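You operate a simulated robot arm through the tools that you are given. There is no shell and no other tool. Be economical: measure what you need, move in short steps, check, and stop when the job is done.

You are at the controls of a simulated robot arm. One attempt, no reset.

## Task
Shut the door and press both loose draught strips into their channel with the grey pad.
Fine: put the pad back in its dish.

It is judged by the outcome, as a careful person would: the job done as asked, and still so three seconds after it is handed in. It fails if anything else is knocked over, pushed out of place, dropped, spilled or broken.

## Robot
A 7-joint arm with a two-finger parallel gripper, fixed in place. Base frame: the origin is at the foot of the arm, x ahead of it, y to its left, z up. Readings come in mm, degrees, newtons and seconds.
With the tool pointing down near the work surface it reaches from about 100 to 820 mm from the base axis. Its first joint turns from -115.0 to 115.0 degrees. Payload 3.91 kg.
The TCP is the grasp point between the finger pads, 30 mm short of the fingertips. In the tool frame z runs along the fingers and y along their closing line. The gripper opens to 110 mm. The fingers are 20 mm wide and 10 mm thick; the gripper's body (48 by 112 mm) begins 55 mm behind the TCP.
Orientation is that of the tool frame in the base frame, as [roll, pitch, yaw] about the fixed x, y, z axes, in that order (R = Rz(yaw) Ry(pitch) Rx(roll)). With the fingers straight down and closing along the base's y, the tool's x points along the base's -x, its y along +y and its z along -z.

## Interface
- The arm moves only by the tool jog_arm. Its argument "targets" is a list of rows, each a list of 2 entries, a list of its own where there are three numbers: the shift along the base's x, y, z in mm, then the turn, a rotation vector about the base's x, y, z in degrees. In form: [[[x, y, z], [wx, wy, wz]], ...]. A call has 1 to 10 rows; each row is the pose to reach, as a shift and turn from the pose commanded when the call began. "fingers" is the finger opening in mm, from 0 to 110, set as the call begins (left out, the last holds). Rows are played at 5 a second. More than 50 mm and 8.6 degrees between two rows, or a gripper value outside its range, and nothing of the call is played. A pose out of reach is approached as far as the arm can. The call stops where the force on the tool passes 40 N (or 10 N more than at its start, if that is more) or the arm is blocked; 0.2 s more then pass. Each finger travels about 153 mm/s and halts on what it meets, pressing with about 40 N; the grip force reading is that of the motor and also rises with nothing between the fingers. The clock runs only during rows and for 0.2 s after the last one: add rows that repeat a pose to give the fingers time. It gives the time, the measured TCP pose, the force on the tool (base axes), the opening and the grip force at its end, in the units of the frame above (readings bear some noise).
- Cameras (640 x 400 px; columns grow to the right, rows downward): "scene" is fixed at [51.1, -651.3, 1354.6]; the picture's right is [0.53, -0.84, 0.00], its down [-0.30, -0.19, -0.94] and it looks along [0.79, 0.50, -0.35] (base axes); focal length 313 px, centre (320, 200). "wrist" rides on the gripper at [72, 17, -103] in the tool frame; the picture's right is [-0.23, 0.97, 0.00], its down [-0.76, -0.18, -0.62] and it looks along [-0.61, -0.14, 0.78] (tool axes); focal length 222 px, centre (320, 200).
- camera(camera): a new picture of that camera. No time passes.
- raise_lower(by): slides the trunk up (or, below 0, down) by that many mm; the arm rides with it, the base frame stays. It gives what a move gives, with no picture.
- pixel_to_xyz(camera, pixels): there is no depth. For up to 12 entries [column, row, z] of the newest picture of that camera ("zoom" is the newest enlarged one), the place [x, y] in the base frame at which the ray of that pixel passes the height z, good to about 2 mm. No time passes.
- inspect(camera, box): a new picture of the part [left, top, right, bottom] of that camera's present view, enlarged. No time passes.
- close_job(): hands the job in; it is judged then, once.

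Work in short steps. Measure before you move; look again where a grasp or a placing could have gone wrong, and mend it. You have 80 turns and 38 pictures in all, those below and enlarged ones among them. Open the gripper and draw the arm clear of the work before you hand the job in, unless the task says otherwise; then end with one line.

The tools are called after "Request:" as a command line: name --argument value ..., lists and objects as JSON in quotes. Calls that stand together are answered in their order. jog_arm: Moves the arm, as the interface text tells. Its arguments: {"type":"object","properties":{"targets":{"type":"array"},"fingers":{"type":"number"}},"required":["targets"]} The other tools are called the same way: raise_lower (by) slides the trunk up or down; camera (camera) takes a picture; pixel_to_xyz (camera, pixels) gives the place at which the rays of pixels pass given heights; inspect (camera, box) takes an enlarged picture of a part of a camera's view; close_job () hands the job in.

At the start:

```text
time_s: 0.0
tool_pos: [475.0, 76.3, 1233.4]
orientation: [180.0, 0.1, 179.9]
wrist_force: [0.3, 0.4, -0.5]
opening: 110.0
finger_force: 0.2
trunk travel left (down, up): [-825.0, 165.0]
```

scene: 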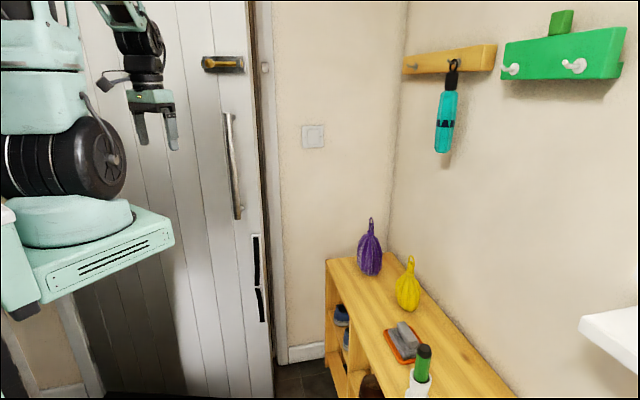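
wrist: 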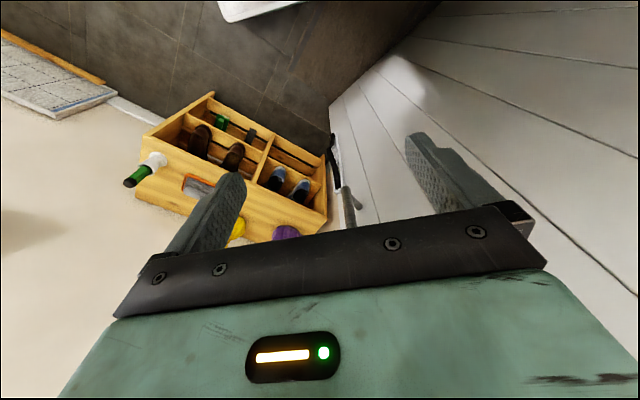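

The scene shows a door (x 80-270 px), a handle near (232,165), a black strip at (258,275), and a shelf with the grey pad at (403,340). I enlarge the door edge and shelf.

Request:
inspect --camera "scene" --box '[190, 200, 350, 400]'

Request:
inspect --camera "scene" --box '[320, 210, 520, 400]'

Request:
inspect --camera "scene" --box '[190, 0, 350, 200]'

```text
2.00 times, centred on (270, 300) of scene
```

zoom: 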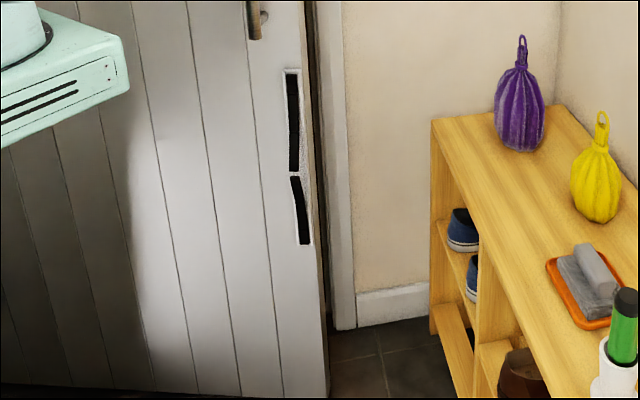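

```text
2.11 times, centred on (420, 305) of scene
```

zoom: 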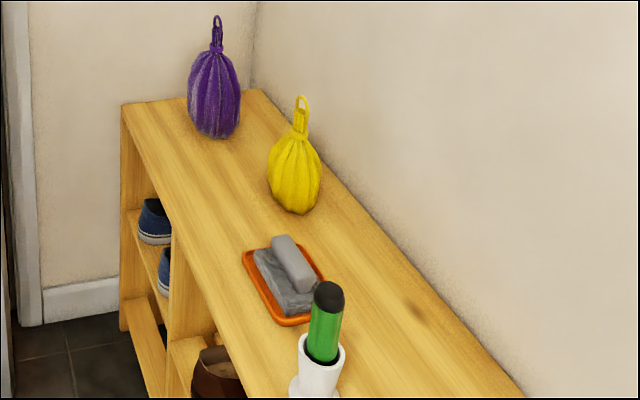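

```text
2.00 times, centred on (270, 100) of scene
```

zoom: 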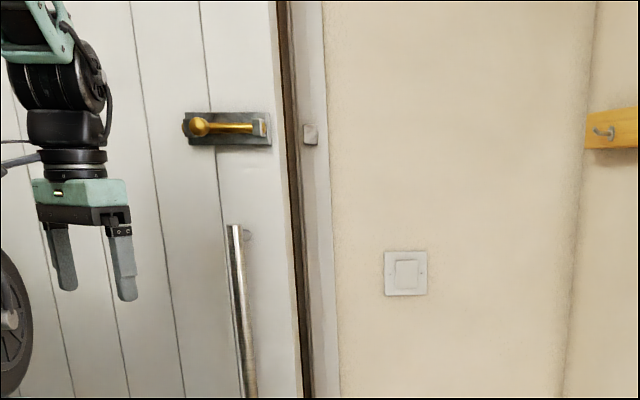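

I measure the shelf top's corners, the dish, pad and neighbours at the shelf height, assuming it is the z=624 surface, and the door foot/threshold at z=0.

Request:
pixel_to_xyz --camera "scene" --pixels '[[327, 260, 624], [385, 253, 624], [515, 395, 624], [370, 275, 624], [408, 310, 624], [396, 328, 624], [420, 347, 624], [405, 364, 624], [384, 332, 624], [415, 397, 624], [274, 398, 0], [288, 363, 0]]'

Request:
inspect --camera "wrist" --box '[110, 80, 430, 280]'

```text
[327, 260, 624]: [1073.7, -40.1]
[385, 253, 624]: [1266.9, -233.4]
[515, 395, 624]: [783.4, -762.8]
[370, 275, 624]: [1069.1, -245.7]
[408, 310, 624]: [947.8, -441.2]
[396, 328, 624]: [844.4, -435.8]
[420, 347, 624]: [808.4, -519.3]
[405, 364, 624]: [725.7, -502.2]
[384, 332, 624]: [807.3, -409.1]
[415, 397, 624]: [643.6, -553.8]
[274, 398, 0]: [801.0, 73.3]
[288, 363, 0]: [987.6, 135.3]
```

```text
2.00 times, centred on (270, 180) of wrist
```

zoom: 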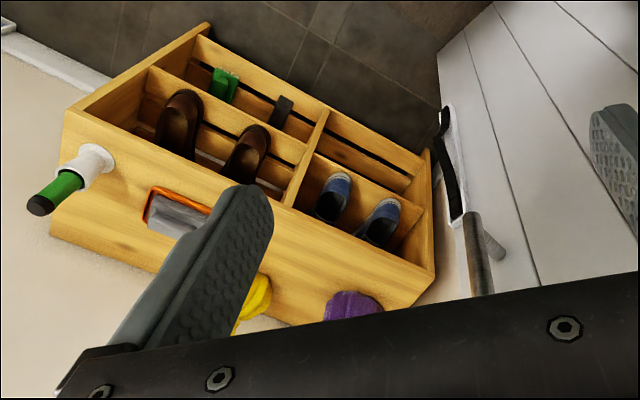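

I check the dish's height/position with the wrist view (dish corners near (182,190) and (213,187) px) against the scene view.

Request:
pixel_to_xyz --camera "wrist" --pixels '[[183, 191, 624], [187, 174, 624], [216, 185, 624], [137, 177, 624], [214, 229, 624], [142, 135, 624], [326, 220, 624], [315, 234, 624]]'

Request:
pixel_to_xyz --camera "scene" --pixels '[[383.5, 330, 624], [402.5, 365, 624], [422.4, 340.5, 624], [402, 318, 624], [330, 258, 624], [385, 253, 624], [405, 395, 624]]'

```text
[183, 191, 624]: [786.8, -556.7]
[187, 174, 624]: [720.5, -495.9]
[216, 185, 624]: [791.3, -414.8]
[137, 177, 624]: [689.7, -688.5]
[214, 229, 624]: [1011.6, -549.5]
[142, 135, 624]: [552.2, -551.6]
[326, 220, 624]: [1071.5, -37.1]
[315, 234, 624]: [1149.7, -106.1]
```

```text
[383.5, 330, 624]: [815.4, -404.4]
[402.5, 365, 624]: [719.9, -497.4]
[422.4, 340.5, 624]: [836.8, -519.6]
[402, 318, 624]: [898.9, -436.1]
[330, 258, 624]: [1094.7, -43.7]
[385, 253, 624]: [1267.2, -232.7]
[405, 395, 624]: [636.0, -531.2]
```

Both views agree on the 624 shelf. I measure floor-level points for the wall and door lines.

Request:
pixel_to_xyz --camera "scene" --pixels '[[290, 362, 0], [324, 356, 0], [280, 364, 0], [105, 393, 0], [190, 397, 0], [268, 397, 0], [80, 384, 0], [35, 388, 0], [258, 236, 838], [265, 321, 440]]'

Request:
inspect --camera "scene" --box '[0, 280, 200, 400]'

Request:
inspect --camera "scene" --box '[235, 220, 299, 330]'

```text
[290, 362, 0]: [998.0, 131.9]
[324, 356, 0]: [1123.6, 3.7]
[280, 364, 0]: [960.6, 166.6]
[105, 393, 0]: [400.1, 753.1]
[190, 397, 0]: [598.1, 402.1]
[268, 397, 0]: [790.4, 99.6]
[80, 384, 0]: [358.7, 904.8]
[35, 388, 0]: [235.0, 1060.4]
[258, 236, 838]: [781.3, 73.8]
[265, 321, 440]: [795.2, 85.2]
```

```text
3.20 times, centred on (100, 340) of scene
```

zoom: 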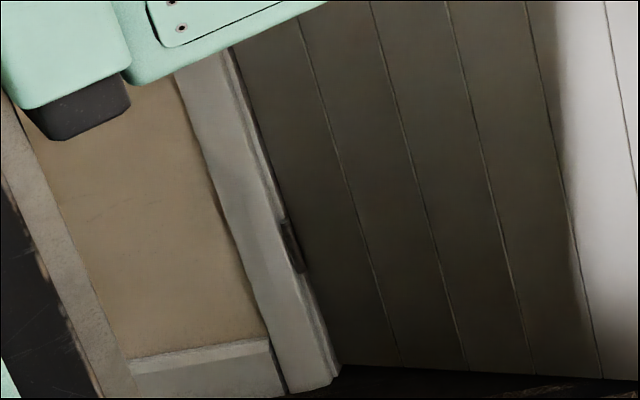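

```text
3.64 times, centred on (267, 275) of scene
```

zoom: 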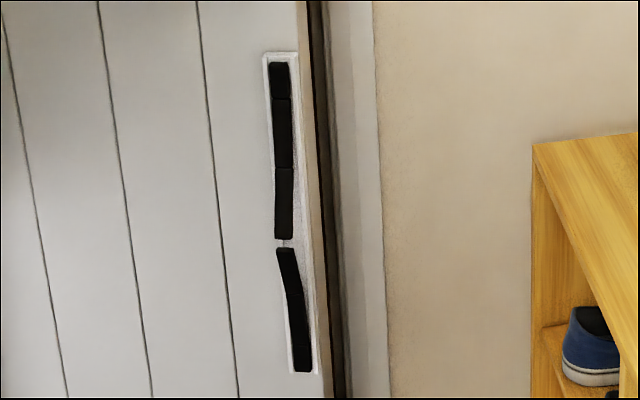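

Door: hinge near (395,755), free edge near (795,85), open about 13°; shut plane runs along (0.70,-0.71). Strip channel at about z 440–840 near the edge; dish near (796,-482). I lower the trunk 400 mm first.

Request:
raise_lower --by -400

```text
time_s: 3.8
tool_pos: [474.7, 75.8, 834.1]
orientation: [-179.9, 0.0, 179.9]
wrist_force: [0.9, -0.4, 0.4]
opening: 109.9
finger_force: 0.0
trunk travel left (down, up): [-425.0, 565.0]
```

I yaw the tool 44.2° so its closing line is parallel to the shut door, closing the fingers for pushing.

Request:
jog_arm --targets '[[[10, 0, 0], [0, 0, 7.4]], [[20, 0, 0], [0, 0, 14.8]], [[30, 0, 0], [0, 0, 22.2]], [[40, 0, 0], [0, 0, 29.6]], [[50, 0, 0], [0, 0, 37]], [[60, 0, 0], [0, 0, 44.2]]]' --fingers 0

```text
time_s: 5.2
tool_pos: [535.9, 77.3, 833.9]
orientation: [-180.0, 0.0, -135.8]
wrist_force: [-0.1, 0.2, 0.1]
opening: 0.0
finger_force: 37.4
trunk travel left (down, up): [-425.0, 565.0]
```

The yaw worked. Now I tilt the tool toward the door (axis (0.697,-0.717,0)), 85° in ten rows, with a small advance and descent.

Request:
jog_arm --targets '[[[10, 5, -4], [5.92, -6.09, 0]], [[20, 10, -8], [11.85, -12.19, 0]], [[30, 15, -12], [17.77, -18.28, 0]], [[40, 20, -16], [23.7, -24.38, 0]], [[50, 25, -20], [29.62, -30.47, 0]], [[60, 30, -24], [35.55, -36.57, 0]], [[70, 35, -28], [41.47, -42.66, 0]], [[80, 40, -32], [47.4, -48.76, 0]], [[90, 45, -36], [53.32, -54.85, 0]], [[100, 50, -40], [59.25, -60.95, 0]]]'

```text
time_s: 7.4
tool_pos: [635.4, 127.4, 793.2]
orientation: [-179.1, 85.0, -135.0]
wrist_force: [-0.6, -0.1, 0.2]
opening: 0.0
finger_force: 38.2
out of reach, approached as far as the arm can: row 5
trunk travel left (down, up): [-425.0, 565.0]
```

Reached near-horizontal. I check the picture before pushing.

Request:
camera --camera "scene"

Request:
camera --camera "wrist"

```text
29 pictures are left
```

scene: 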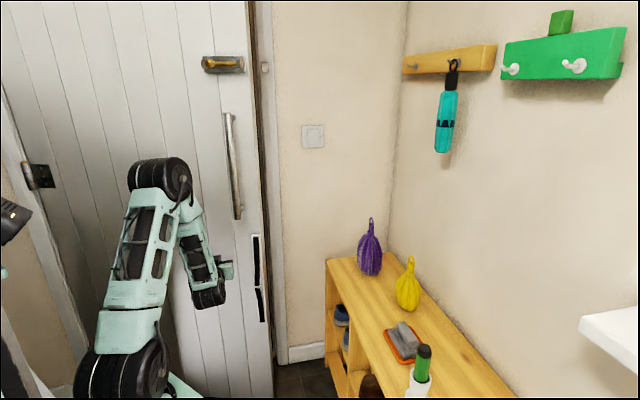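

```text
28 pictures are left
```

wrist: 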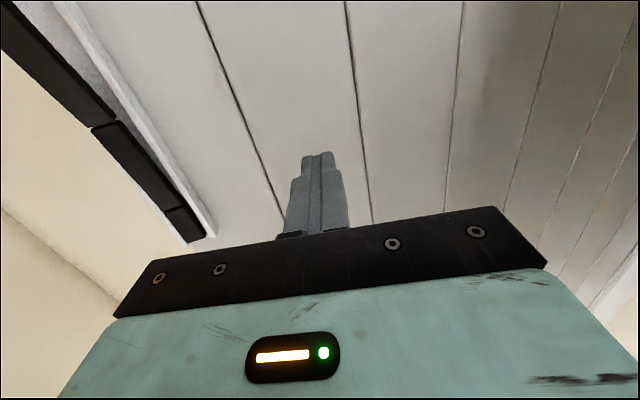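

The tool is clear and pointing at the door left of the strips. I push along the shut-door normal, straightening the last 5°.

Request:
jog_arm --targets '[[[16, 15, 0], [1.75, -1.8, 0]], [[32, 31, 0], [3.5, -3.6, 0]], [[47, 46, 0], [3.5, -3.6, 0]], [[63, 61, 0], [3.5, -3.6, 0]], [[79, 77, 0], [3.5, -3.6, 0]], [[92, 90, 0], [3.5, -3.6, 0]], [[105, 103, 0], [3.5, -3.6, 0]], [[118, 115, 0], [3.5, -3.6, 0]], [[130, 127, 0], [3.5, -3.6, 0]], [[140, 137, 0], [3.5, -3.6, 0]]]'

```text
time_s: 9.6
tool_pos: [777.7, 260.5, 794.4]
orientation: [135.3, 89.9, -179.9]
wrist_force: [0.4, -0.5, 0.3]
opening: 0.0
finger_force: 37.8
out of reach, approached as far as the arm can: row 10
trunk travel left (down, up): [-425.0, 565.0]
```

Force is near zero, with a slight reach warning. I look at how the door stands.

Request:
camera --camera "scene"

```text
27 pictures are left
```

scene: 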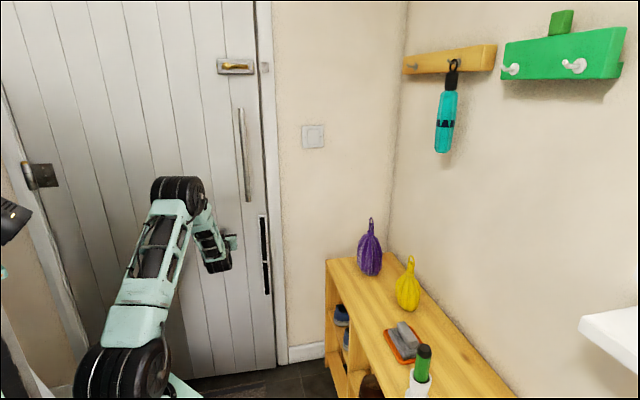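

The door is nearly shut (edge now at px 268, channel at 264). I push on gently.

Request:
jog_arm --targets '[[[8, 8, 0], [0, 0, 0]], [[15, 15, 0], [0, 0, 0]], [[22, 21, 0], [0, 0, 0]], [[29, 28, 0], [0, 0, 0]], [[36, 35, 0], [0, 0, 0]], [[43, 42, 0], [0, 0, 0]]]'

```text
time_s: 10.7
tool_pos: [807.0, 285.9, 793.8]
orientation: [166.1, 89.9, -149.0]
wrist_force: [-24.9, -18.6, 7.1]
opening: 0.0
finger_force: 37.6
trunk travel left (down, up): [-425.0, 565.0]
stopped in row 5: the force on the tool passed its limit (the readings are from after the stop); the commanded pose is now the measured one
```

Force rose to ~40 N exactly at the predicted shut plane. I back away and look whether it stays shut.

Request:
jog_arm --targets '[[[-15, -15, 0], [0, 0, 0]], [[-40, -40, 0], [0, 0, 0]], [[-70, -70, 0], [0, 0, 0]], [[-100, -100, 0], [0, 0, 0]]]'

Request:
inspect --camera "scene" --box '[220, 200, 320, 310]'

Request:
inspect --camera "scene" --box '[190, 20, 310, 110]'

```text
time_s: 11.7
tool_pos: [707.9, 188.5, 791.7]
orientation: [162.9, 89.7, -152.4]
wrist_force: [0.6, -0.8, 0.3]
opening: 0.0
finger_force: 37.6
trunk travel left (down, up): [-425.0, 565.0]
```

```text
3.64 times, centred on (270, 255) of scene
```

zoom: 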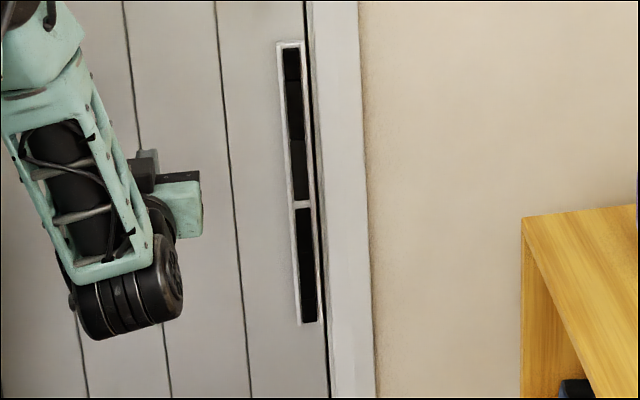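

```text
4.44 times, centred on (250, 65) of scene
```

zoom: 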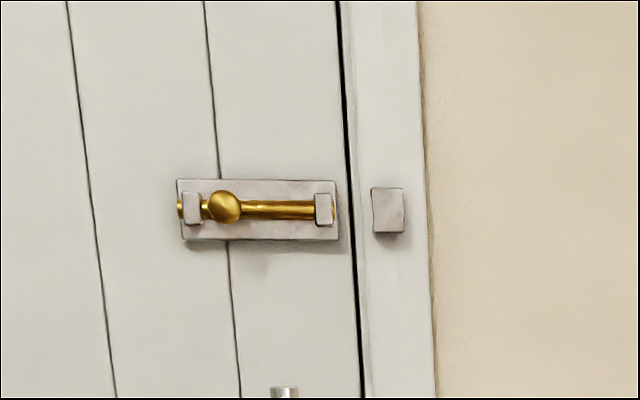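

The door is shut with just a thin gap line. Channel now at about (938,194), upper strip z≈650–847, lower z≈468–635. I swing the tool back to pointing down while withdrawing toward the shelf side.

Request:
jog_arm --targets '[[[-15, -25, 6], [-5.92, 6.09, 0]], [[-30, -50, 12], [-11.85, 12.19, 0]], [[-45, -75, 18], [-17.77, 18.28, 0]], [[-60, -100, 24], [-23.7, 24.38, 0]], [[-75, -125, 30], [-29.62, 30.47, 0]], [[-90, -150, 36], [-35.55, 36.57, 0]], [[-105, -175, 42], [-41.47, 42.66, 0]], [[-120, -200, 48], [-47.4, 48.76, 0]], [[-135, -225, 54], [-53.32, 54.85, 0]], [[-150, -250, 60], [-59.25, 60.95, 0]]]' --fingers 80

```text
time_s: 13.9
tool_pos: [557.3, -62.7, 852.7]
orientation: [179.4, 4.6, -135.9]
wrist_force: [-0.4, -0.7, -0.1]
opening: 80.1
finger_force: 0.1
trunk travel left (down, up): [-425.0, 565.0]
```

Tool is down again. I straighten the last 5° and move toward the dish at safe height (flask top is about z 790).

Request:
jog_arm --targets '[[[15, -35, 5], [-3.2, 3.3, 0]], [[30, -70, 10], [-3.2, 3.3, 0]], [[48, -110, 15], [-3.2, 3.3, 0]], [[66, -150, 20], [-3.2, 3.3, 0]], [[84, -190, 25], [-3.2, 3.3, 0]], [[102, -230, 30], [-3.2, 3.3, 0]], [[120, -270, 30], [-3.2, 3.3, 0]], [[138, -310, 30], [-3.2, 3.3, 0]]]'

Request:
camera --camera "wrist"

```text
time_s: 15.7
tool_pos: [695.5, -371.6, 883.9]
orientation: [179.4, 0.0, -135.8]
wrist_force: [-0.6, 1.3, 0.3]
opening: 80.3
finger_force: 0.1
trunk travel left (down, up): [-425.0, 565.0]
```

```text
24 pictures are left
```

wrist: 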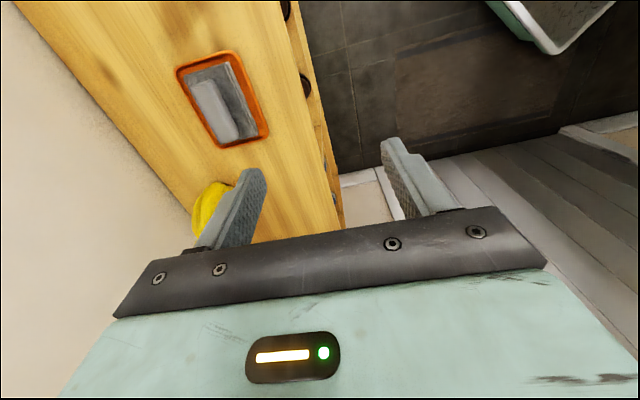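

Good reach so far. I enlarge the dish (px 175–270, 48–150) to measure the pad and its grip.

Request:
inspect --camera "wrist" --box '[150, 30, 310, 160]'

Request:
inspect --camera "scene" --box '[370, 300, 450, 400]'

```text
3.08 times, centred on (230, 95) of wrist
```

zoom: 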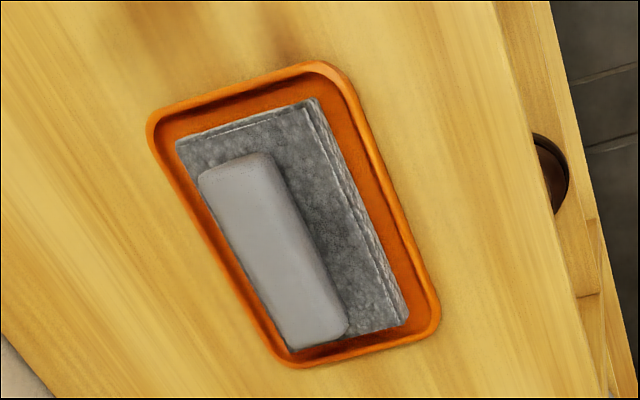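

```text
4.00 times, centred on (410, 350) of scene
```

zoom: 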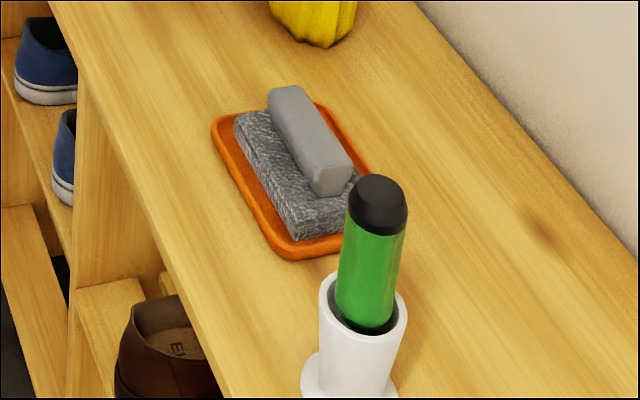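

I triangulate the handle's top centre: wrist (211,106), scene (407,333), at several heights, and dish corners.

Request:
pixel_to_xyz --camera "wrist" --pixels '[[211.2, 106.4, 660], [211.2, 106.4, 680], [211.2, 106.4, 700], [178, 72, 632], [226.5, 50.5, 632], [268, 137, 632], [223, 148.5, 632], [196, 88, 680], [215, 82, 680], [237, 137, 680], [219, 142, 680]]'

Request:
pixel_to_xyz --camera "scene" --pixels '[[407.3, 333, 660], [407.3, 333, 680], [407.3, 333, 700], [397.5, 323, 680], [405.8, 322, 680], [417.5, 341, 680], [408, 346, 680], [388.8, 328.5, 650], [402, 360, 650]]'

```text
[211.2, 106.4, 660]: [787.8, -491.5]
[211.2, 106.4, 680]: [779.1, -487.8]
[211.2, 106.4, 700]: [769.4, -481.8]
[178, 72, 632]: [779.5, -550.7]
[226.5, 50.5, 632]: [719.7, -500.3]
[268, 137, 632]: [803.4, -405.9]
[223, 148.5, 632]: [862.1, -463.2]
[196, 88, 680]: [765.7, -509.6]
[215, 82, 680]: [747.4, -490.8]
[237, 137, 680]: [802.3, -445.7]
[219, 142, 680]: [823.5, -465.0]
```

```text
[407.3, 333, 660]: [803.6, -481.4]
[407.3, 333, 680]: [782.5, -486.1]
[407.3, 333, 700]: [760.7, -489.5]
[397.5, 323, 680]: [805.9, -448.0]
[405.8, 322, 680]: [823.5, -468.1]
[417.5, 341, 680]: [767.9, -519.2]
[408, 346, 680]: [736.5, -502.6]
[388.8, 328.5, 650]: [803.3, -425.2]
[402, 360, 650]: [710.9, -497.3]
```

Handle top is near z 680, centre ≈(784,-482), about 27 mm wide. I check the flask's position for clearance before descending.

Request:
pixel_to_xyz --camera "scene" --pixels '[[424, 351, 780], [424, 351, 750], [420.7, 378, 700], [418, 396, 624], [418, 396, 640]]'

Request:
jog_arm --targets '[[[20, -25, -5], [0, 0, 0]], [[40, -50, -10], [0, 0, 0]], [[60, -75, -20], [0, 0, 0]], [[80, -98, -30], [0, 0, 0]], [[89, -110, -50], [0, 0, 0]], [[89, -110, -80], [0, 0, 0]], [[89, -110, -80], [0, 0, 0]]]' --fingers 66

```text
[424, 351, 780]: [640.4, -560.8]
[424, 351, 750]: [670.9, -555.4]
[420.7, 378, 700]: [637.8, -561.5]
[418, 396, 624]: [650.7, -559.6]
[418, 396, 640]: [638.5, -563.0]
```

```text
time_s: 17.3
tool_pos: [783.7, -481.5, 803.7]
orientation: [179.4, 0.2, -136.0]
wrist_force: [-0.5, -0.9, 0.3]
opening: 66.0
finger_force: 0.1
trunk travel left (down, up): [-425.0, 565.0]
```

Reached exactly above the pad at z 804. I check alignment with both cameras.

Request:
camera --camera "wrist"

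Request:
inspect --camera "scene" --box '[350, 240, 490, 400]'

```text
21 pictures are left
```

wrist: 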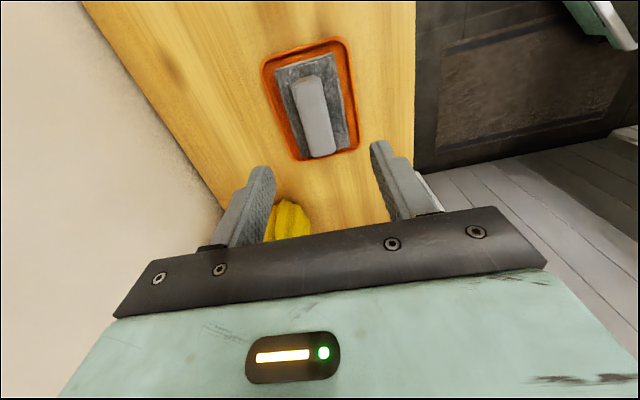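

```text
2.50 times, centred on (420, 320) of scene
```

zoom: 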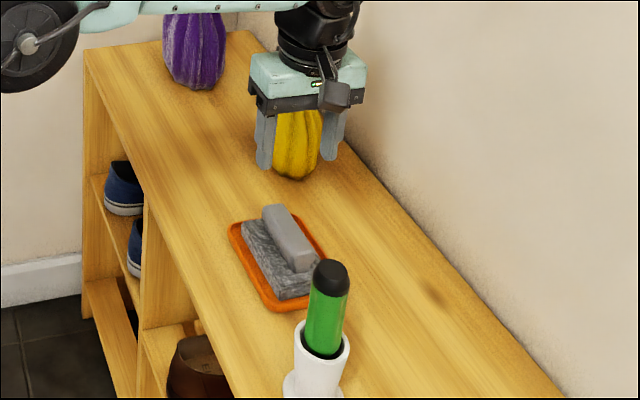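

Projecting the tool axis shows the handle is ~4–5 mm off toward tool −y, angle fine. I correct by (+3,-3) and descend to TCP z≈692 (tips 662).

Request:
jog_arm --targets '[[[3, -3, 0], [0, 0, 0]], [[3, -3, -30], [0, 0, 0]], [[3, -3, -60], [0, 0, 0]], [[3, -3, -85], [0, 0, 0]], [[3, -3, -100], [0, 0, 0]], [[3, -3, -112], [0, 0, 0]]]' --fingers 60

Request:
inspect --camera "scene" --box '[370, 290, 450, 390]'

Request:
camera --camera "wrist"

```text
time_s: 18.7
tool_pos: [787.3, -483.9, 690.3]
orientation: [179.2, 0.1, -135.9]
wrist_force: [-0.4, 0.8, -0.1]
opening: 60.0
finger_force: 0.0
trunk travel left (down, up): [-425.0, 565.0]
```

```text
4.00 times, centred on (410, 340) of scene
```

zoom: 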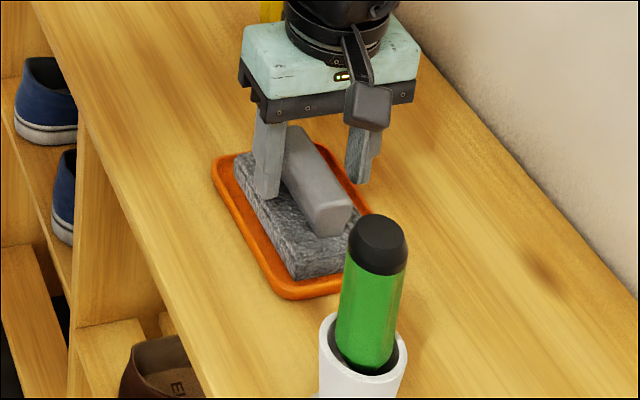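

```text
18 pictures are left
```

wrist: 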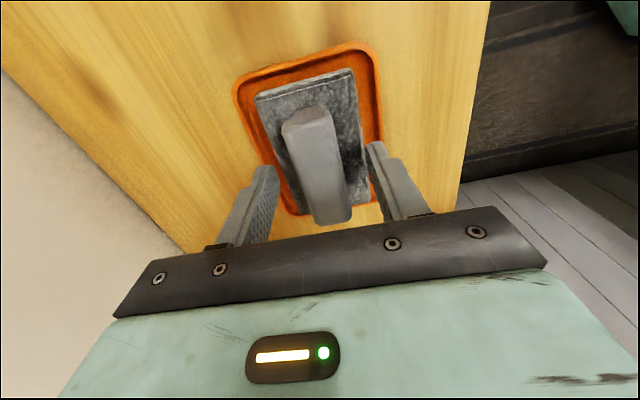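

The fingers straddle the handle, centred. I lower 4 mm more and close.

Request:
jog_arm --targets '[[[0, 0, -2], [0, 0, 0]], [[0, 0, -4], [0, 0, 0]]]'

Request:
jog_arm --targets '[[[0, 0, 0], [0, 0, 0]], [[0, 0, 0], [0, 0, 0]], [[0, 0, 0], [0, 0, 0]]]' --fingers 0

```text
time_s: 19.3
tool_pos: [786.8, -486.0, 686.2]
orientation: [179.2, 0.1, -136.0]
wrist_force: [-0.3, 0.5, 1.0]
opening: 60.1
finger_force: 0.1
trunk travel left (down, up): [-425.0, 565.0]
```

```text
time_s: 20.1
tool_pos: [787.7, -485.5, 685.6]
orientation: [179.5, 0.2, -135.8]
wrist_force: [0.6, -0.8, 0.9]
opening: 29.2
finger_force: 40.0
trunk travel left (down, up): [-425.0, 565.0]
```

Gripped at 29 mm with 40 N; return pose is (787.5,-485.5,685.6). I lift 120 mm straight up.

Request:
jog_arm --targets '[[[0, 0, 10], [0, 0, 0]], [[0, 0, 30], [0, 0, 0]], [[0, 0, 60], [0, 0, 0]], [[0, 0, 90], [0, 0, 0]], [[0, 0, 125], [0, 0, 0]], [[0, 0, 160], [0, 0, 0]]]'

Request:
inspect --camera "scene" --box '[350, 220, 490, 380]'

```text
time_s: 21.5
tool_pos: [786.9, -484.6, 846.0]
orientation: [179.4, 0.1, -136.0]
wrist_force: [0.2, 0.1, -0.4]
opening: 0.0
finger_force: 37.7
trunk travel left (down, up): [-425.0, 565.0]
```

```text
2.50 times, centred on (420, 300) of scene
```

zoom: 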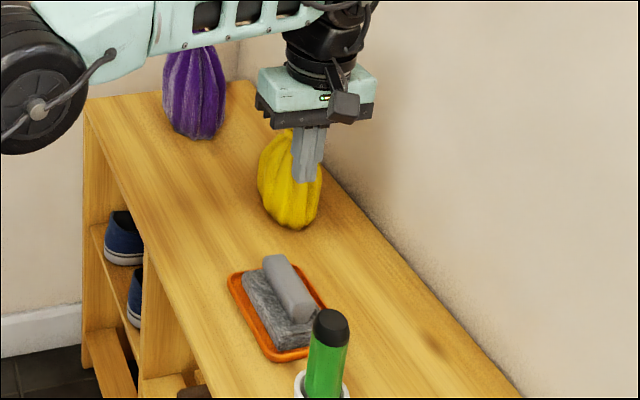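

The pad slipped out—still in the dish, upright. The grip was too shallow; I descend again with the fingers at 46 mm to find the pad base's top.

Request:
jog_arm --targets '[[[0, 0, -40], [0, 0, 0]], [[0, 0, -80], [0, 0, 0]], [[0, 0, -110], [0, 0, 0]], [[0, 0, -110], [0, 0, 0]]]' --fingers 48

Request:
inspect --camera "wrist" --box '[220, 40, 420, 240]'

```text
time_s: 22.5
tool_pos: [786.7, -485.2, 737.8]
orientation: [179.3, 0.1, -135.9]
wrist_force: [0.4, -0.1, 0.4]
opening: 47.9
finger_force: 0.1
trunk travel left (down, up): [-425.0, 565.0]
```

```text
2.00 times, centred on (320, 140) of wrist
```

zoom: 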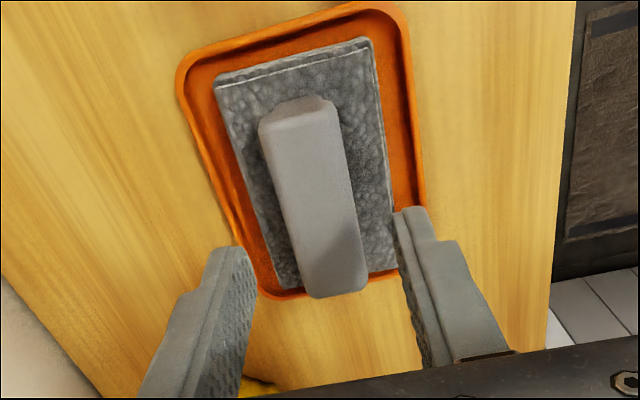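

The handle is exactly centred on the tool axis and between the fingers. I descend slowly to touch the pad base.

Request:
jog_arm --targets '[[[0, 0, -25], [0, 0, 0]], [[0, 0, -48], [0, 0, 0]], [[0, 0, -52], [0, 0, 0]], [[0, 0, -54], [0, 0, 0]], [[0, 0, -56], [0, 0, 0]], [[0, 0, -58], [0, 0, 0]], [[0, 0, -60], [0, 0, 0]], [[0, 0, -62], [0, 0, 0]]]'

```text
time_s: 24.3
tool_pos: [785.6, -485.6, 676.3]
orientation: [179.3, 0.2, -135.8]
wrist_force: [0.1, -0.2, 0.0]
opening: 48.1
finger_force: 0.0
trunk travel left (down, up): [-425.0, 565.0]
```

No contact at tips z 646. I continue in 2 mm steps.

Request:
jog_arm --targets '[[[0, 0, -2], [0, 0, 0]], [[0, 0, -4], [0, 0, 0]], [[0, 0, -6], [0, 0, 0]]]'

Request:
inspect --camera "scene" --box '[380, 295, 440, 375]'

```text
time_s: 25.1
tool_pos: [787.1, -486.3, 670.2]
orientation: [179.6, 0.2, -135.9]
wrist_force: [-2.7, 0.2, 8.4]
opening: 46.7
finger_force: 0.1
trunk travel left (down, up): [-425.0, 565.0]
```

```text
5.00 times, centred on (410, 335) of scene
```

zoom: 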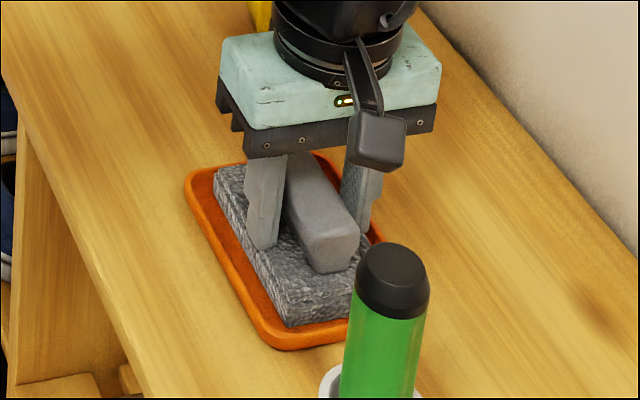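

Contact (8 N) at TCP 670: tips on the pad base. I rise 2 mm and close.

Request:
jog_arm --targets '[[[0, 0, 2], [0, 0, 0]], [[0, 0, 2], [0, 0, 0]]]'

Request:
jog_arm --targets '[[[0, 0, 0], [0, 0, 0]], [[0, 0, 0], [0, 0, 0]], [[0, 0, 0], [0, 0, 0]]]' --fingers 0

Request:
jog_arm --targets '[[[0, 0, 5], [0, 0, 0]], [[0, 0, 15], [0, 0, 0]], [[0, 0, 30], [0, 0, 0]], [[0, 0, 55], [0, 0, 0]], [[0, 0, 80], [0, 0, 0]], [[0, 0, 105], [0, 0, 0]], [[0, 0, 130], [0, 0, 0]], [[0, 0, 160], [0, 0, 0]]]'

```text
time_s: 25.7
tool_pos: [787.4, -484.9, 670.2]
orientation: [179.3, 0.1, -135.9]
wrist_force: [-2.2, 0.5, 3.0]
opening: 47.3
finger_force: 0.1
trunk travel left (down, up): [-425.0, 565.0]
```

```text
time_s: 26.5
tool_pos: [787.2, -485.6, 669.9]
orientation: [179.3, 0.1, -135.9]
wrist_force: [0.1, -1.2, 0.6]
opening: 29.4
finger_force: 40.1
trunk travel left (down, up): [-425.0, 565.0]
```

```text
time_s: 28.3
tool_pos: [786.2, -485.4, 831.0]
orientation: [179.4, 0.1, -135.9]
wrist_force: [0.8, -0.4, -1.7]
opening: 29.2
finger_force: 39.3
trunk travel left (down, up): [-425.0, 565.0]
```

The pad is held (29.2 mm opening, 1.7 N weight). I carry it away from the shelf on the reverse path.

Request:
jog_arm --targets '[[[-10, 15, 6], [0, 0, 0]], [[-25, 45, 12], [0, 0, 0]], [[-42, 80, 18], [0, 0, 0]], [[-60, 115, 20], [0, 0, 0]], [[-80, 153, 20], [0, 0, 0]], [[-100, 191, 20], [0, 0, 0]], [[-120, 229, 20], [0, 0, 0]], [[-140, 265, 20], [0, 0, 0]], [[-155, 290, 20], [0, 0, 0]], [[-160, 300, 20], [0, 0, 0]]]'

Request:
camera --camera "wrist"

```text
time_s: 30.5
tool_pos: [626.7, -187.2, 849.9]
orientation: [179.4, 0.2, -135.8]
wrist_force: [0.7, 0.7, -1.0]
opening: 29.2
finger_force: 40.0
trunk travel left (down, up): [-425.0, 565.0]
```

```text
14 pictures are left
```

wrist: 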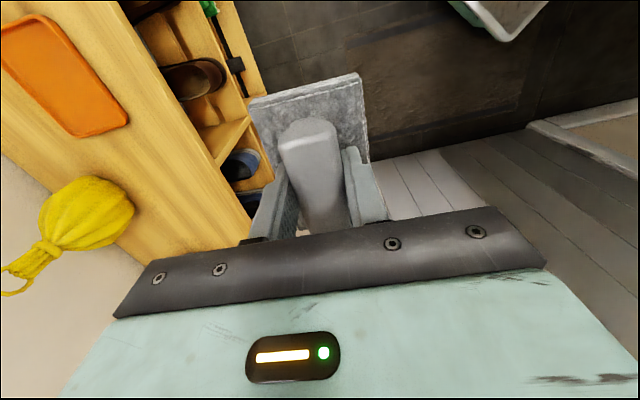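

The pad is held square. I tilt it toward the door while moving to about (760,20).

Request:
jog_arm --targets '[[[13, 21, -2], [5.92, -6.09, 0]], [[26, 42, -4], [11.85, -12.19, 0]], [[40, 62, -6], [17.77, -18.28, 0]], [[53, 83, -8], [23.7, -24.38, 0]], [[66, 104, -10], [29.62, -30.47, 0]], [[80, 125, -12], [35.55, -36.57, 0]], [[93, 145, -14], [41.47, -42.66, 0]], [[106, 166, -16], [47.4, -48.76, 0]], [[120, 187, -18], [53.32, -54.85, 0]], [[133, 207, -20], [59.25, -60.95, 0]]]'

```text
time_s: 32.7
tool_pos: [760.9, 20.2, 829.5]
orientation: [179.4, 85.2, -135.7]
wrist_force: [0.1, -0.2, -0.8]
opening: 29.1
finger_force: 40.3
trunk travel left (down, up): [-425.0, 565.0]
```

I complete the last 5° and come to ~70 mm from the channel at z 800.

Request:
jog_arm --targets '[[[20, 20, -6], [1.75, -1.8, 0]], [[40, 40, -12], [3.4, -3.5, 0]], [[60, 60, -18], [3.4, -3.5, 0]], [[80, 80, -24], [3.4, -3.5, 0]], [[99, 98, -30], [3.4, -3.5, 0]], [[99, 98, -30], [3.4, -3.5, 0]]]'

Request:
camera --camera "wrist"

Request:
inspect --camera "scene" --box '[210, 190, 310, 310]'

```text
time_s: 34.1
tool_pos: [860.5, 119.6, 800.4]
orientation: [91.8, 89.9, 136.6]
wrist_force: [0.4, 0.3, -0.7]
opening: 29.0
finger_force: 40.1
trunk travel left (down, up): [-425.0, 565.0]
```

```text
13 pictures are left
```

wrist: 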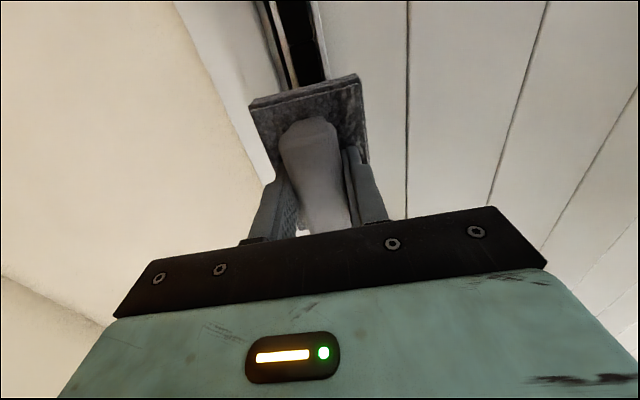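

```text
3.33 times, centred on (260, 250) of scene
```

zoom: 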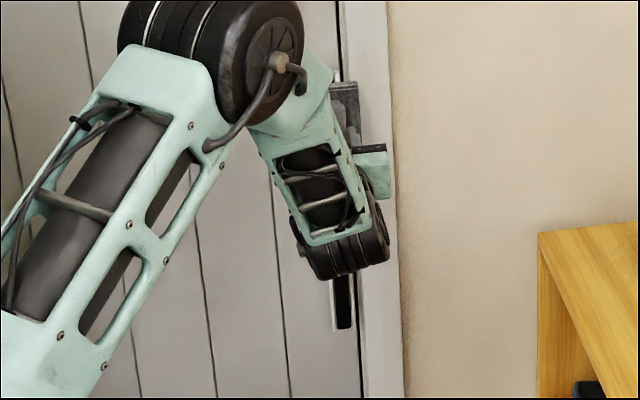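

The channel passes ~2 mm from the pad's centre line (ray of (300,30)), so it is aligned. I press at z 800, slowing near the plane.

Request:
jog_arm --targets '[[[14, 14, 0], [0, 0, 0]], [[28, 28, 0], [0, 0, 0]], [[36, 35, 0], [0, 0, 0]], [[40, 39, 0], [0, 0, 0]], [[43, 42, 0], [0, 0, 0]], [[46, 45, 0], [0, 0, 0]], [[49, 48, 0], [0, 0, 0]], [[52, 51, 0], [0, 0, 0]], [[55, 54, 0], [0, 0, 0]], [[58, 57, 0], [0, 0, 0]]]'

```text
time_s: 35.0
tool_pos: [892.6, 151.2, 801.2]
orientation: [-158.4, 89.9, -113.2]
wrist_force: [-26.1, -14.8, 7.8]
opening: 29.3
finger_force: 40.3
trunk travel left (down, up): [-425.0, 565.0]
stopped in row 4: the force on the tool passed its limit (the readings are from after the stop); the commanded pose is now the measured one
```

Contact at face ≈22 mm before the door plane: likely strip standing proud. I continue pressing in 1.5 mm steps.

Request:
jog_arm --targets '[[[0, 0, 0], [0, 0, 0]], [[1, 1, 0], [0, 0, 0]], [[2, 2, 0], [0, 0, 0]], [[3, 3, 0], [0, 0, 0]], [[4, 4, 0], [0, 0, 0]], [[5, 5, 0], [0, 0, 0]], [[6, 6, 0], [0, 0, 0]]]'

```text
time_s: 35.5
tool_pos: [893.2, 151.2, 800.4]
orientation: [-139.4, 89.9, -94.2]
wrist_force: [-27.2, -14.3, 7.1]
opening: 29.4
finger_force: 40.1
trunk travel left (down, up): [-425.0, 565.0]
stopped in row 2: the force on the tool passed its limit (the readings are from after the stop); the commanded pose is now the measured one
```

Firm contact. I look at what the pad bears on.

Request:
inspect --camera "wrist" --box '[220, 0, 420, 160]'

Request:
inspect --camera "scene" --box '[210, 140, 310, 300]'

```text
2.50 times, centred on (320, 80) of wrist
```

zoom: 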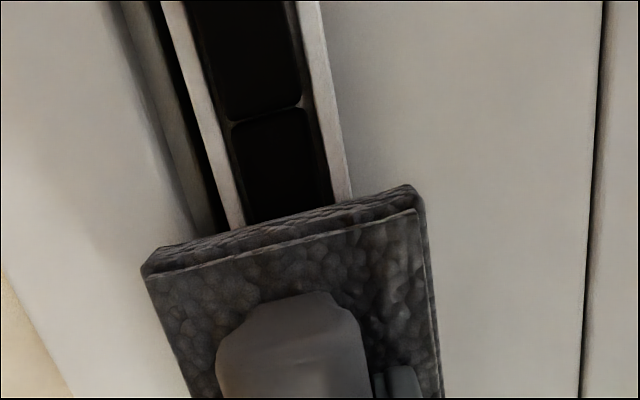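

```text
2.50 times, centred on (260, 220) of scene
```

zoom: 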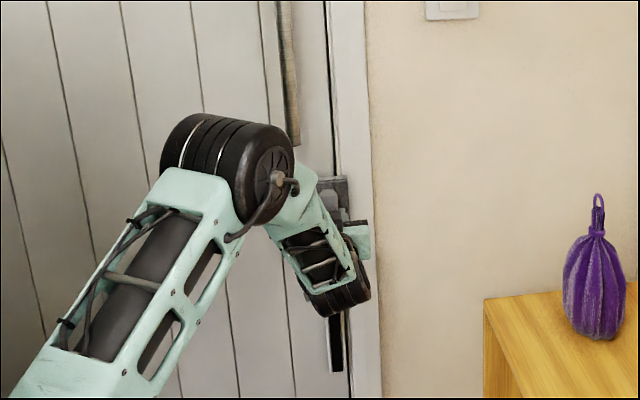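

The pad sits flat across the channel, centred on it, with the strip between rails. I back off 20 mm, go down 55 mm and press again.

Request:
jog_arm --targets '[[[-7, -7, 0], [0, 0, 0]], [[-14, -14, 0], [0, 0, 0]], [[-14, -14, -28], [0, 0, 0]], [[-14, -14, -55], [0, 0, 0]], [[-8, -8, -55], [0, 0, 0]], [[-4, -4, -55], [0, 0, 0]], [[-2, -2, -55], [0, 0, 0]], [[0, 0, -55], [0, 0, 0]], [[2, 2, -55], [0, 0, 0]], [[4, 4, -55], [0, 0, 0]]]'

```text
time_s: 37.5
tool_pos: [893.5, 151.0, 744.5]
orientation: [-172.2, 89.8, -127.4]
wrist_force: [-23.6, -14.4, 4.7]
opening: 29.0
finger_force: 39.7
trunk travel left (down, up): [-425.0, 565.0]
stopped in row 10: the force on the tool passed its limit (the readings are from after the stop); the commanded pose is now the measured one
```

Same depth at z 745 (flush with the rails). Next press at z 690.

Request:
jog_arm --targets '[[[-7, -7, 0], [0, 0, 0]], [[-14, -14, 0], [0, 0, 0]], [[-14, -14, -28], [0, 0, 0]], [[-14, -14, -55], [0, 0, 0]], [[-8, -8, -55], [0, 0, 0]], [[-4, -4, -55], [0, 0, 0]], [[-2, -2, -55], [0, 0, 0]], [[0, 0, -55], [0, 0, 0]], [[2, 2, -55], [0, 0, 0]], [[4, 4, -55], [0, 0, 0]]]'

Request:
inspect --camera "wrist" --box '[220, 0, 420, 160]'

```text
time_s: 38.6
tool_pos: [885.8, 142.3, 700.5]
orientation: [-14.6, 88.4, 30.5]
wrist_force: [-2.5, 0.8, 11.7]
opening: 29.3
finger_force: 40.5
trunk travel left (down, up): [-425.0, 565.0]
stopped in row 5: the force on the tool passed its limit (the readings are from after the stop); the commanded pose is now the measured one
```

```text
2.50 times, centred on (320, 80) of wrist
```

zoom: 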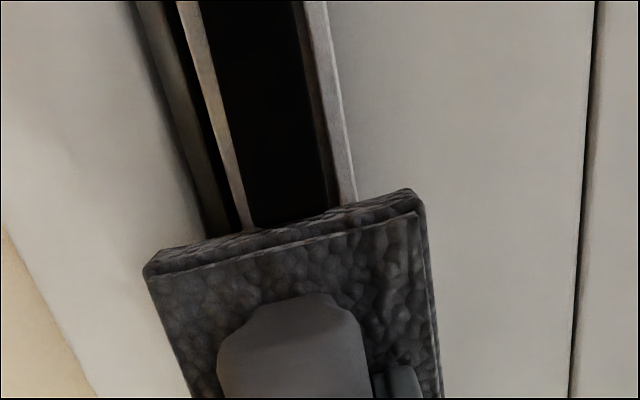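

An upward force at z 700: the pad's lower end met the proud top end of the lower strip while traversing. I back straight off by ~60 mm and look.

Request:
jog_arm --targets '[[[0, 0, 3], [0, 0, 0]], [[-10, -10, 5], [0, 0, 0]], [[-25, -25, 5], [0, 0, 0]], [[-45, -45, 5], [0, 0, 0]], [[-60, -60, 5], [0, 0, 0]]]'

Request:
camera --camera "wrist"

```text
time_s: 39.8
tool_pos: [824.4, 81.6, 702.1]
orientation: [-15.8, 88.8, 29.2]
wrist_force: [0.0, 0.8, 0.3]
opening: 29.2
finger_force: 40.2
trunk travel left (down, up): [-425.0, 565.0]
```

```text
8 pictures are left
```

wrist: 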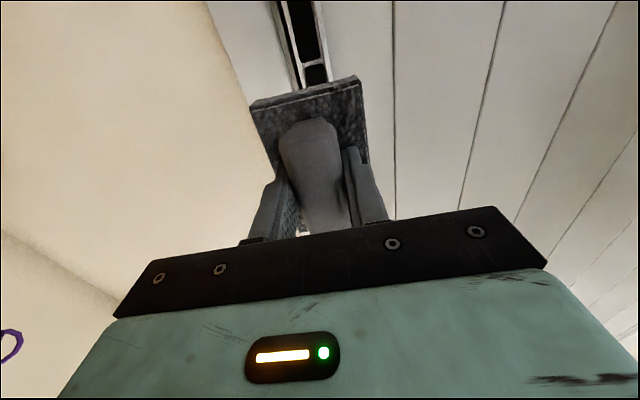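

Nothing displaced; the lower strip's end is at (313,63). I approach straight on at z 660 so the pad covers both strips' meeting ends, correcting a 1.2° tilt.

Request:
jog_arm --targets '[[[0, 0, -20], [-0.8, 0.9, 0]], [[0, 0, -42], [-0.8, 0.9, 0]], [[20, 19, -42], [-0.8, 0.9, 0]], [[40, 38, -42], [-0.8, 0.9, 0]], [[50, 48, -42], [-0.8, 0.9, 0]], [[54, 52, -42], [-0.8, 0.9, 0]], [[58, 56, -42], [-0.8, 0.9, 0]], [[61, 59, -42], [-0.8, 0.9, 0]], [[64, 62, -42], [-0.8, 0.9, 0]], [[66, 64, -42], [-0.8, 0.9, 0]]]'

```text
time_s: 42.0
tool_pos: [892.3, 145.3, 660.1]
orientation: [-110.3, 89.7, -65.3]
wrist_force: [0.7, 0.3, -0.9]
opening: 29.4
finger_force: 40.3
trunk travel left (down, up): [-425.0, 565.0]
```

No contact yet, ~4 mm to go. I continue in small steps.

Request:
jog_arm --targets '[[[0, 3, 0], [0, 0, 0]], [[1, 4, 0], [0, 0, 0]], [[2, 5, 0], [0, 0, 0]], [[3, 6, 0], [0, 0, 0]], [[4, 7, 0], [0, 0, 0]], [[5, 8, 0], [0, 0, 0]], [[6, 9, 0], [0, 0, 0]], [[7, 10, 0], [0, 0, 0]], [[8, 11, 0], [0, 0, 0]]]'

```text
time_s: 43.4
tool_pos: [895.6, 150.4, 659.4]
orientation: [-128.4, 89.8, -83.3]
wrist_force: [-24.5, -14.4, 8.3]
opening: 29.1
finger_force: 39.7
trunk travel left (down, up): [-425.0, 565.0]
stopped in row 6: the force on the tool passed its limit (the readings are from after the stop); the commanded pose is now the measured one
```

Flush at z 660 too. Next press at z 600, backing off 35 mm before descending.

Request:
jog_arm --targets '[[[-12, -12, 0], [0, 0, 0]], [[-26, -26, 0], [0, 0, 0]], [[-26, -26, -30], [0, 0, 0]], [[-26, -26, -60], [0, 0, 0]], [[-14, -14, -60], [0, 0, 0]], [[-7, -7, -60], [0, 0, 0]], [[-3, -3, -60], [0, 0, 0]], [[-1, -1, -60], [0, 0, 0]], [[1, 1, -60], [0, 0, 0]], [[3, 3, -60], [0, 0, 0]]]'

```text
time_s: 45.4
tool_pos: [896.6, 150.0, 598.1]
orientation: [-154.0, 89.6, -109.0]
wrist_force: [-24.1, -15.0, 12.5]
opening: 29.4
finger_force: 40.2
trunk travel left (down, up): [-425.0, 565.0]
stopped in row 10: the force on the tool passed its limit (the readings are from after the stop); the commanded pose is now the measured one
```

Flush at z 598. Next press at z 548.

Request:
jog_arm --targets '[[[-12, -12, 0], [0, 0, 0]], [[-26, -26, 0], [0, 0, 0]], [[-26, -26, -25], [0, 0, 0]], [[-26, -26, -50], [0, 0, 0]], [[-14, -14, -50], [0, 0, 0]], [[-7, -7, -50], [0, 0, 0]], [[-3, -3, -50], [0, 0, 0]], [[-1, -1, -50], [0, 0, 0]], [[1, 1, -50], [0, 0, 0]], [[3, 3, -50], [0, 0, 0]]]'

```text
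time_s: 47.4
tool_pos: [894.3, 149.2, 547.1]
orientation: [-162.1, 89.6, -116.9]
wrist_force: [-20.9, -12.6, 12.2]
opening: 29.1
finger_force: 40.0
trunk travel left (down, up): [-425.0, 565.0]
stopped in row 10: the force on the tool passed its limit (the readings are from after the stop); the commanded pose is now the measured one
```

Pressed at z 547. Last press of the lower strip at z 505.

Request:
jog_arm --targets '[[[-12, -12, 0], [0, 0, 0]], [[-26, -26, 0], [0, 0, 0]], [[-26, -26, -25], [0, 0, 0]], [[-26, -26, -44], [0, 0, 0]], [[-14, -14, -44], [0, 0, 0]], [[-7, -7, -44], [0, 0, 0]], [[-3, -3, -44], [0, 0, 0]], [[-1, -1, -44], [0, 0, 0]], [[1, 1, -44], [0, 0, 0]], [[3, 3, -44], [0, 0, 0]]]'

```text
time_s: 49.5
tool_pos: [894.0, 149.2, 501.8]
orientation: [-168.3, 89.5, -123.1]
wrist_force: [-18.6, -12.7, 8.9]
opening: 29.2
finger_force: 39.8
trunk travel left (down, up): [-425.0, 565.0]
stopped in row 10: the force on the tool passed its limit (the readings are from after the stop); the commanded pose is now the measured one
```

All positions pressed. I back off ~170 mm and raise to clear the view of the channel.

Request:
jog_arm --targets '[[[-15, -15, 0], [0, 0, 0]], [[-35, -35, 0], [0, 0, 0]], [[-60, -60, 0], [0, 0, 0]], [[-85, -85, 20], [0, 0, 0]], [[-100, -100, 50], [0, 0, 0]], [[-110, -110, 90], [0, 0, 0]], [[-120, -115, 130], [0, 0, 0]], [[-120, -115, 175], [0, 0, 0]], [[-120, -115, 220], [0, 0, 0]], [[-120, -115, 260], [0, 0, 0]]]'

Request:
inspect --camera "scene" --box '[230, 195, 310, 305]'

```text
time_s: 51.7
tool_pos: [773.4, 34.5, 761.4]
orientation: [179.5, 89.4, -135.2]
wrist_force: [0.6, 0.1, -0.8]
opening: 29.3
finger_force: 40.3
trunk travel left (down, up): [-425.0, 565.0]
```

```text
3.64 times, centred on (270, 250) of scene
```

zoom: 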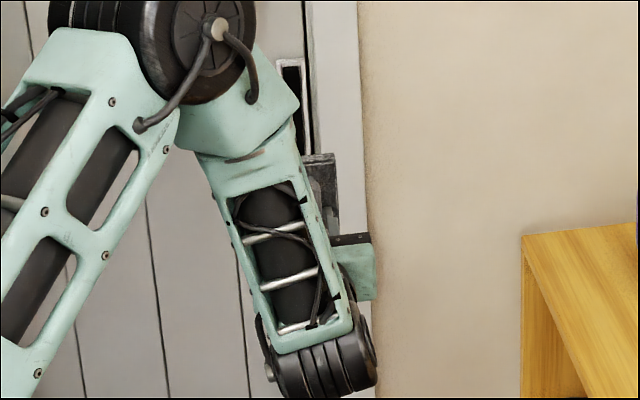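

The arm blocks the view. I tilt back down while moving toward the shelf along the known path.

Request:
jog_arm --targets '[[[-15, -22, 9], [-5.92, 6.09, 0]], [[-30, -44, 18], [-11.85, 12.19, 0]], [[-45, -67, 27], [-17.77, 18.28, 0]], [[-59, -89, 36], [-23.7, 24.38, 0]], [[-74, -111, 45], [-29.62, 30.47, 0]], [[-88, -133, 54], [-35.55, 36.57, 0]], [[-103, -155, 63], [-41.47, 42.66, 0]], [[-118, -178, 72], [-47.4, 48.76, 0]], [[-132, -200, 81], [-53.32, 54.85, 0]], [[-147, -222, 89], [-59.25, 60.95, 0]]]'

```text
time_s: 53.9
tool_pos: [628.4, -185.7, 850.4]
orientation: [179.1, 4.3, -135.9]
wrist_force: [0.3, 0.1, -0.7]
opening: 29.3
finger_force: 40.0
trunk travel left (down, up): [-425.0, 565.0]
```

I straighten the last 4.3° and go above the dish.

Request:
jog_arm --targets '[[[5, -10, 0], [-3, 3.1, 0]], [[20, -35, 0], [-3, 3.1, 0]], [[40, -73, 0], [-3, 3.1, 0]], [[60, -111, 0], [-3, 3.1, 0]], [[80, -149, 0], [-3, 3.1, 0]], [[100, -187, 0], [-3, 3.1, 0]], [[120, -225, 0], [-3, 3.1, 0]], [[139, -260, 0], [-3, 3.1, 0]], [[152, -288, -5], [-3, 3.1, 0]], [[159, -300, -20], [-3, 3.1, 0]]]'

Request:
inspect --camera "scene" --box '[240, 200, 300, 300]'

```text
time_s: 56.1
tool_pos: [787.1, -486.4, 829.9]
orientation: [179.0, 0.1, -135.8]
wrist_force: [-0.2, -0.5, 0.9]
opening: 29.3
finger_force: 40.2
trunk travel left (down, up): [-425.0, 565.0]
```

```text
4.00 times, centred on (270, 250) of scene
```

zoom: 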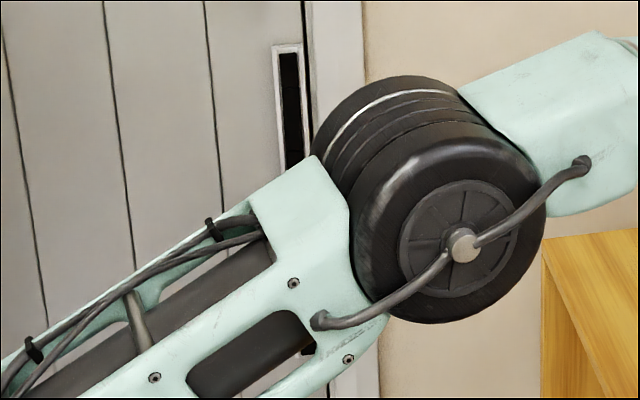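

The elbow hides the channel; I'll check it after parking. One wrist view to verify the pad in the grip over the dish.

Request:
camera --camera "wrist"

```text
5 pictures are left
```

wrist: 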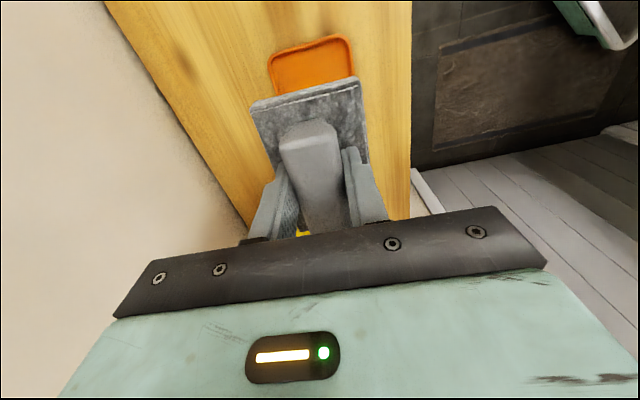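

The pad sits in the grip as before, dish empty below. I descend to TCP z≈671, slowly at the end.

Request:
jog_arm --targets '[[[0, 0, -40], [0, 0, 0]], [[0, 0, -80], [0, 0, 0]], [[0, 0, -115], [0, 0, 0]], [[0, 0, -135], [0, 0, 0]], [[0, 0, -145], [0, 0, 0]], [[0, 0, -151], [0, 0, 0]], [[0, 0, -155], [0, 0, 0]], [[0, 0, -157], [0, 0, 0]], [[0, 0, -159], [0, 0, 0]]]'

```text
time_s: 58.1
tool_pos: [787.5, -486.4, 671.5]
orientation: [179.2, 0.0, -135.7]
wrist_force: [-1.7, 0.0, 6.7]
opening: 29.2
finger_force: 40.1
trunk travel left (down, up): [-425.0, 565.0]
```

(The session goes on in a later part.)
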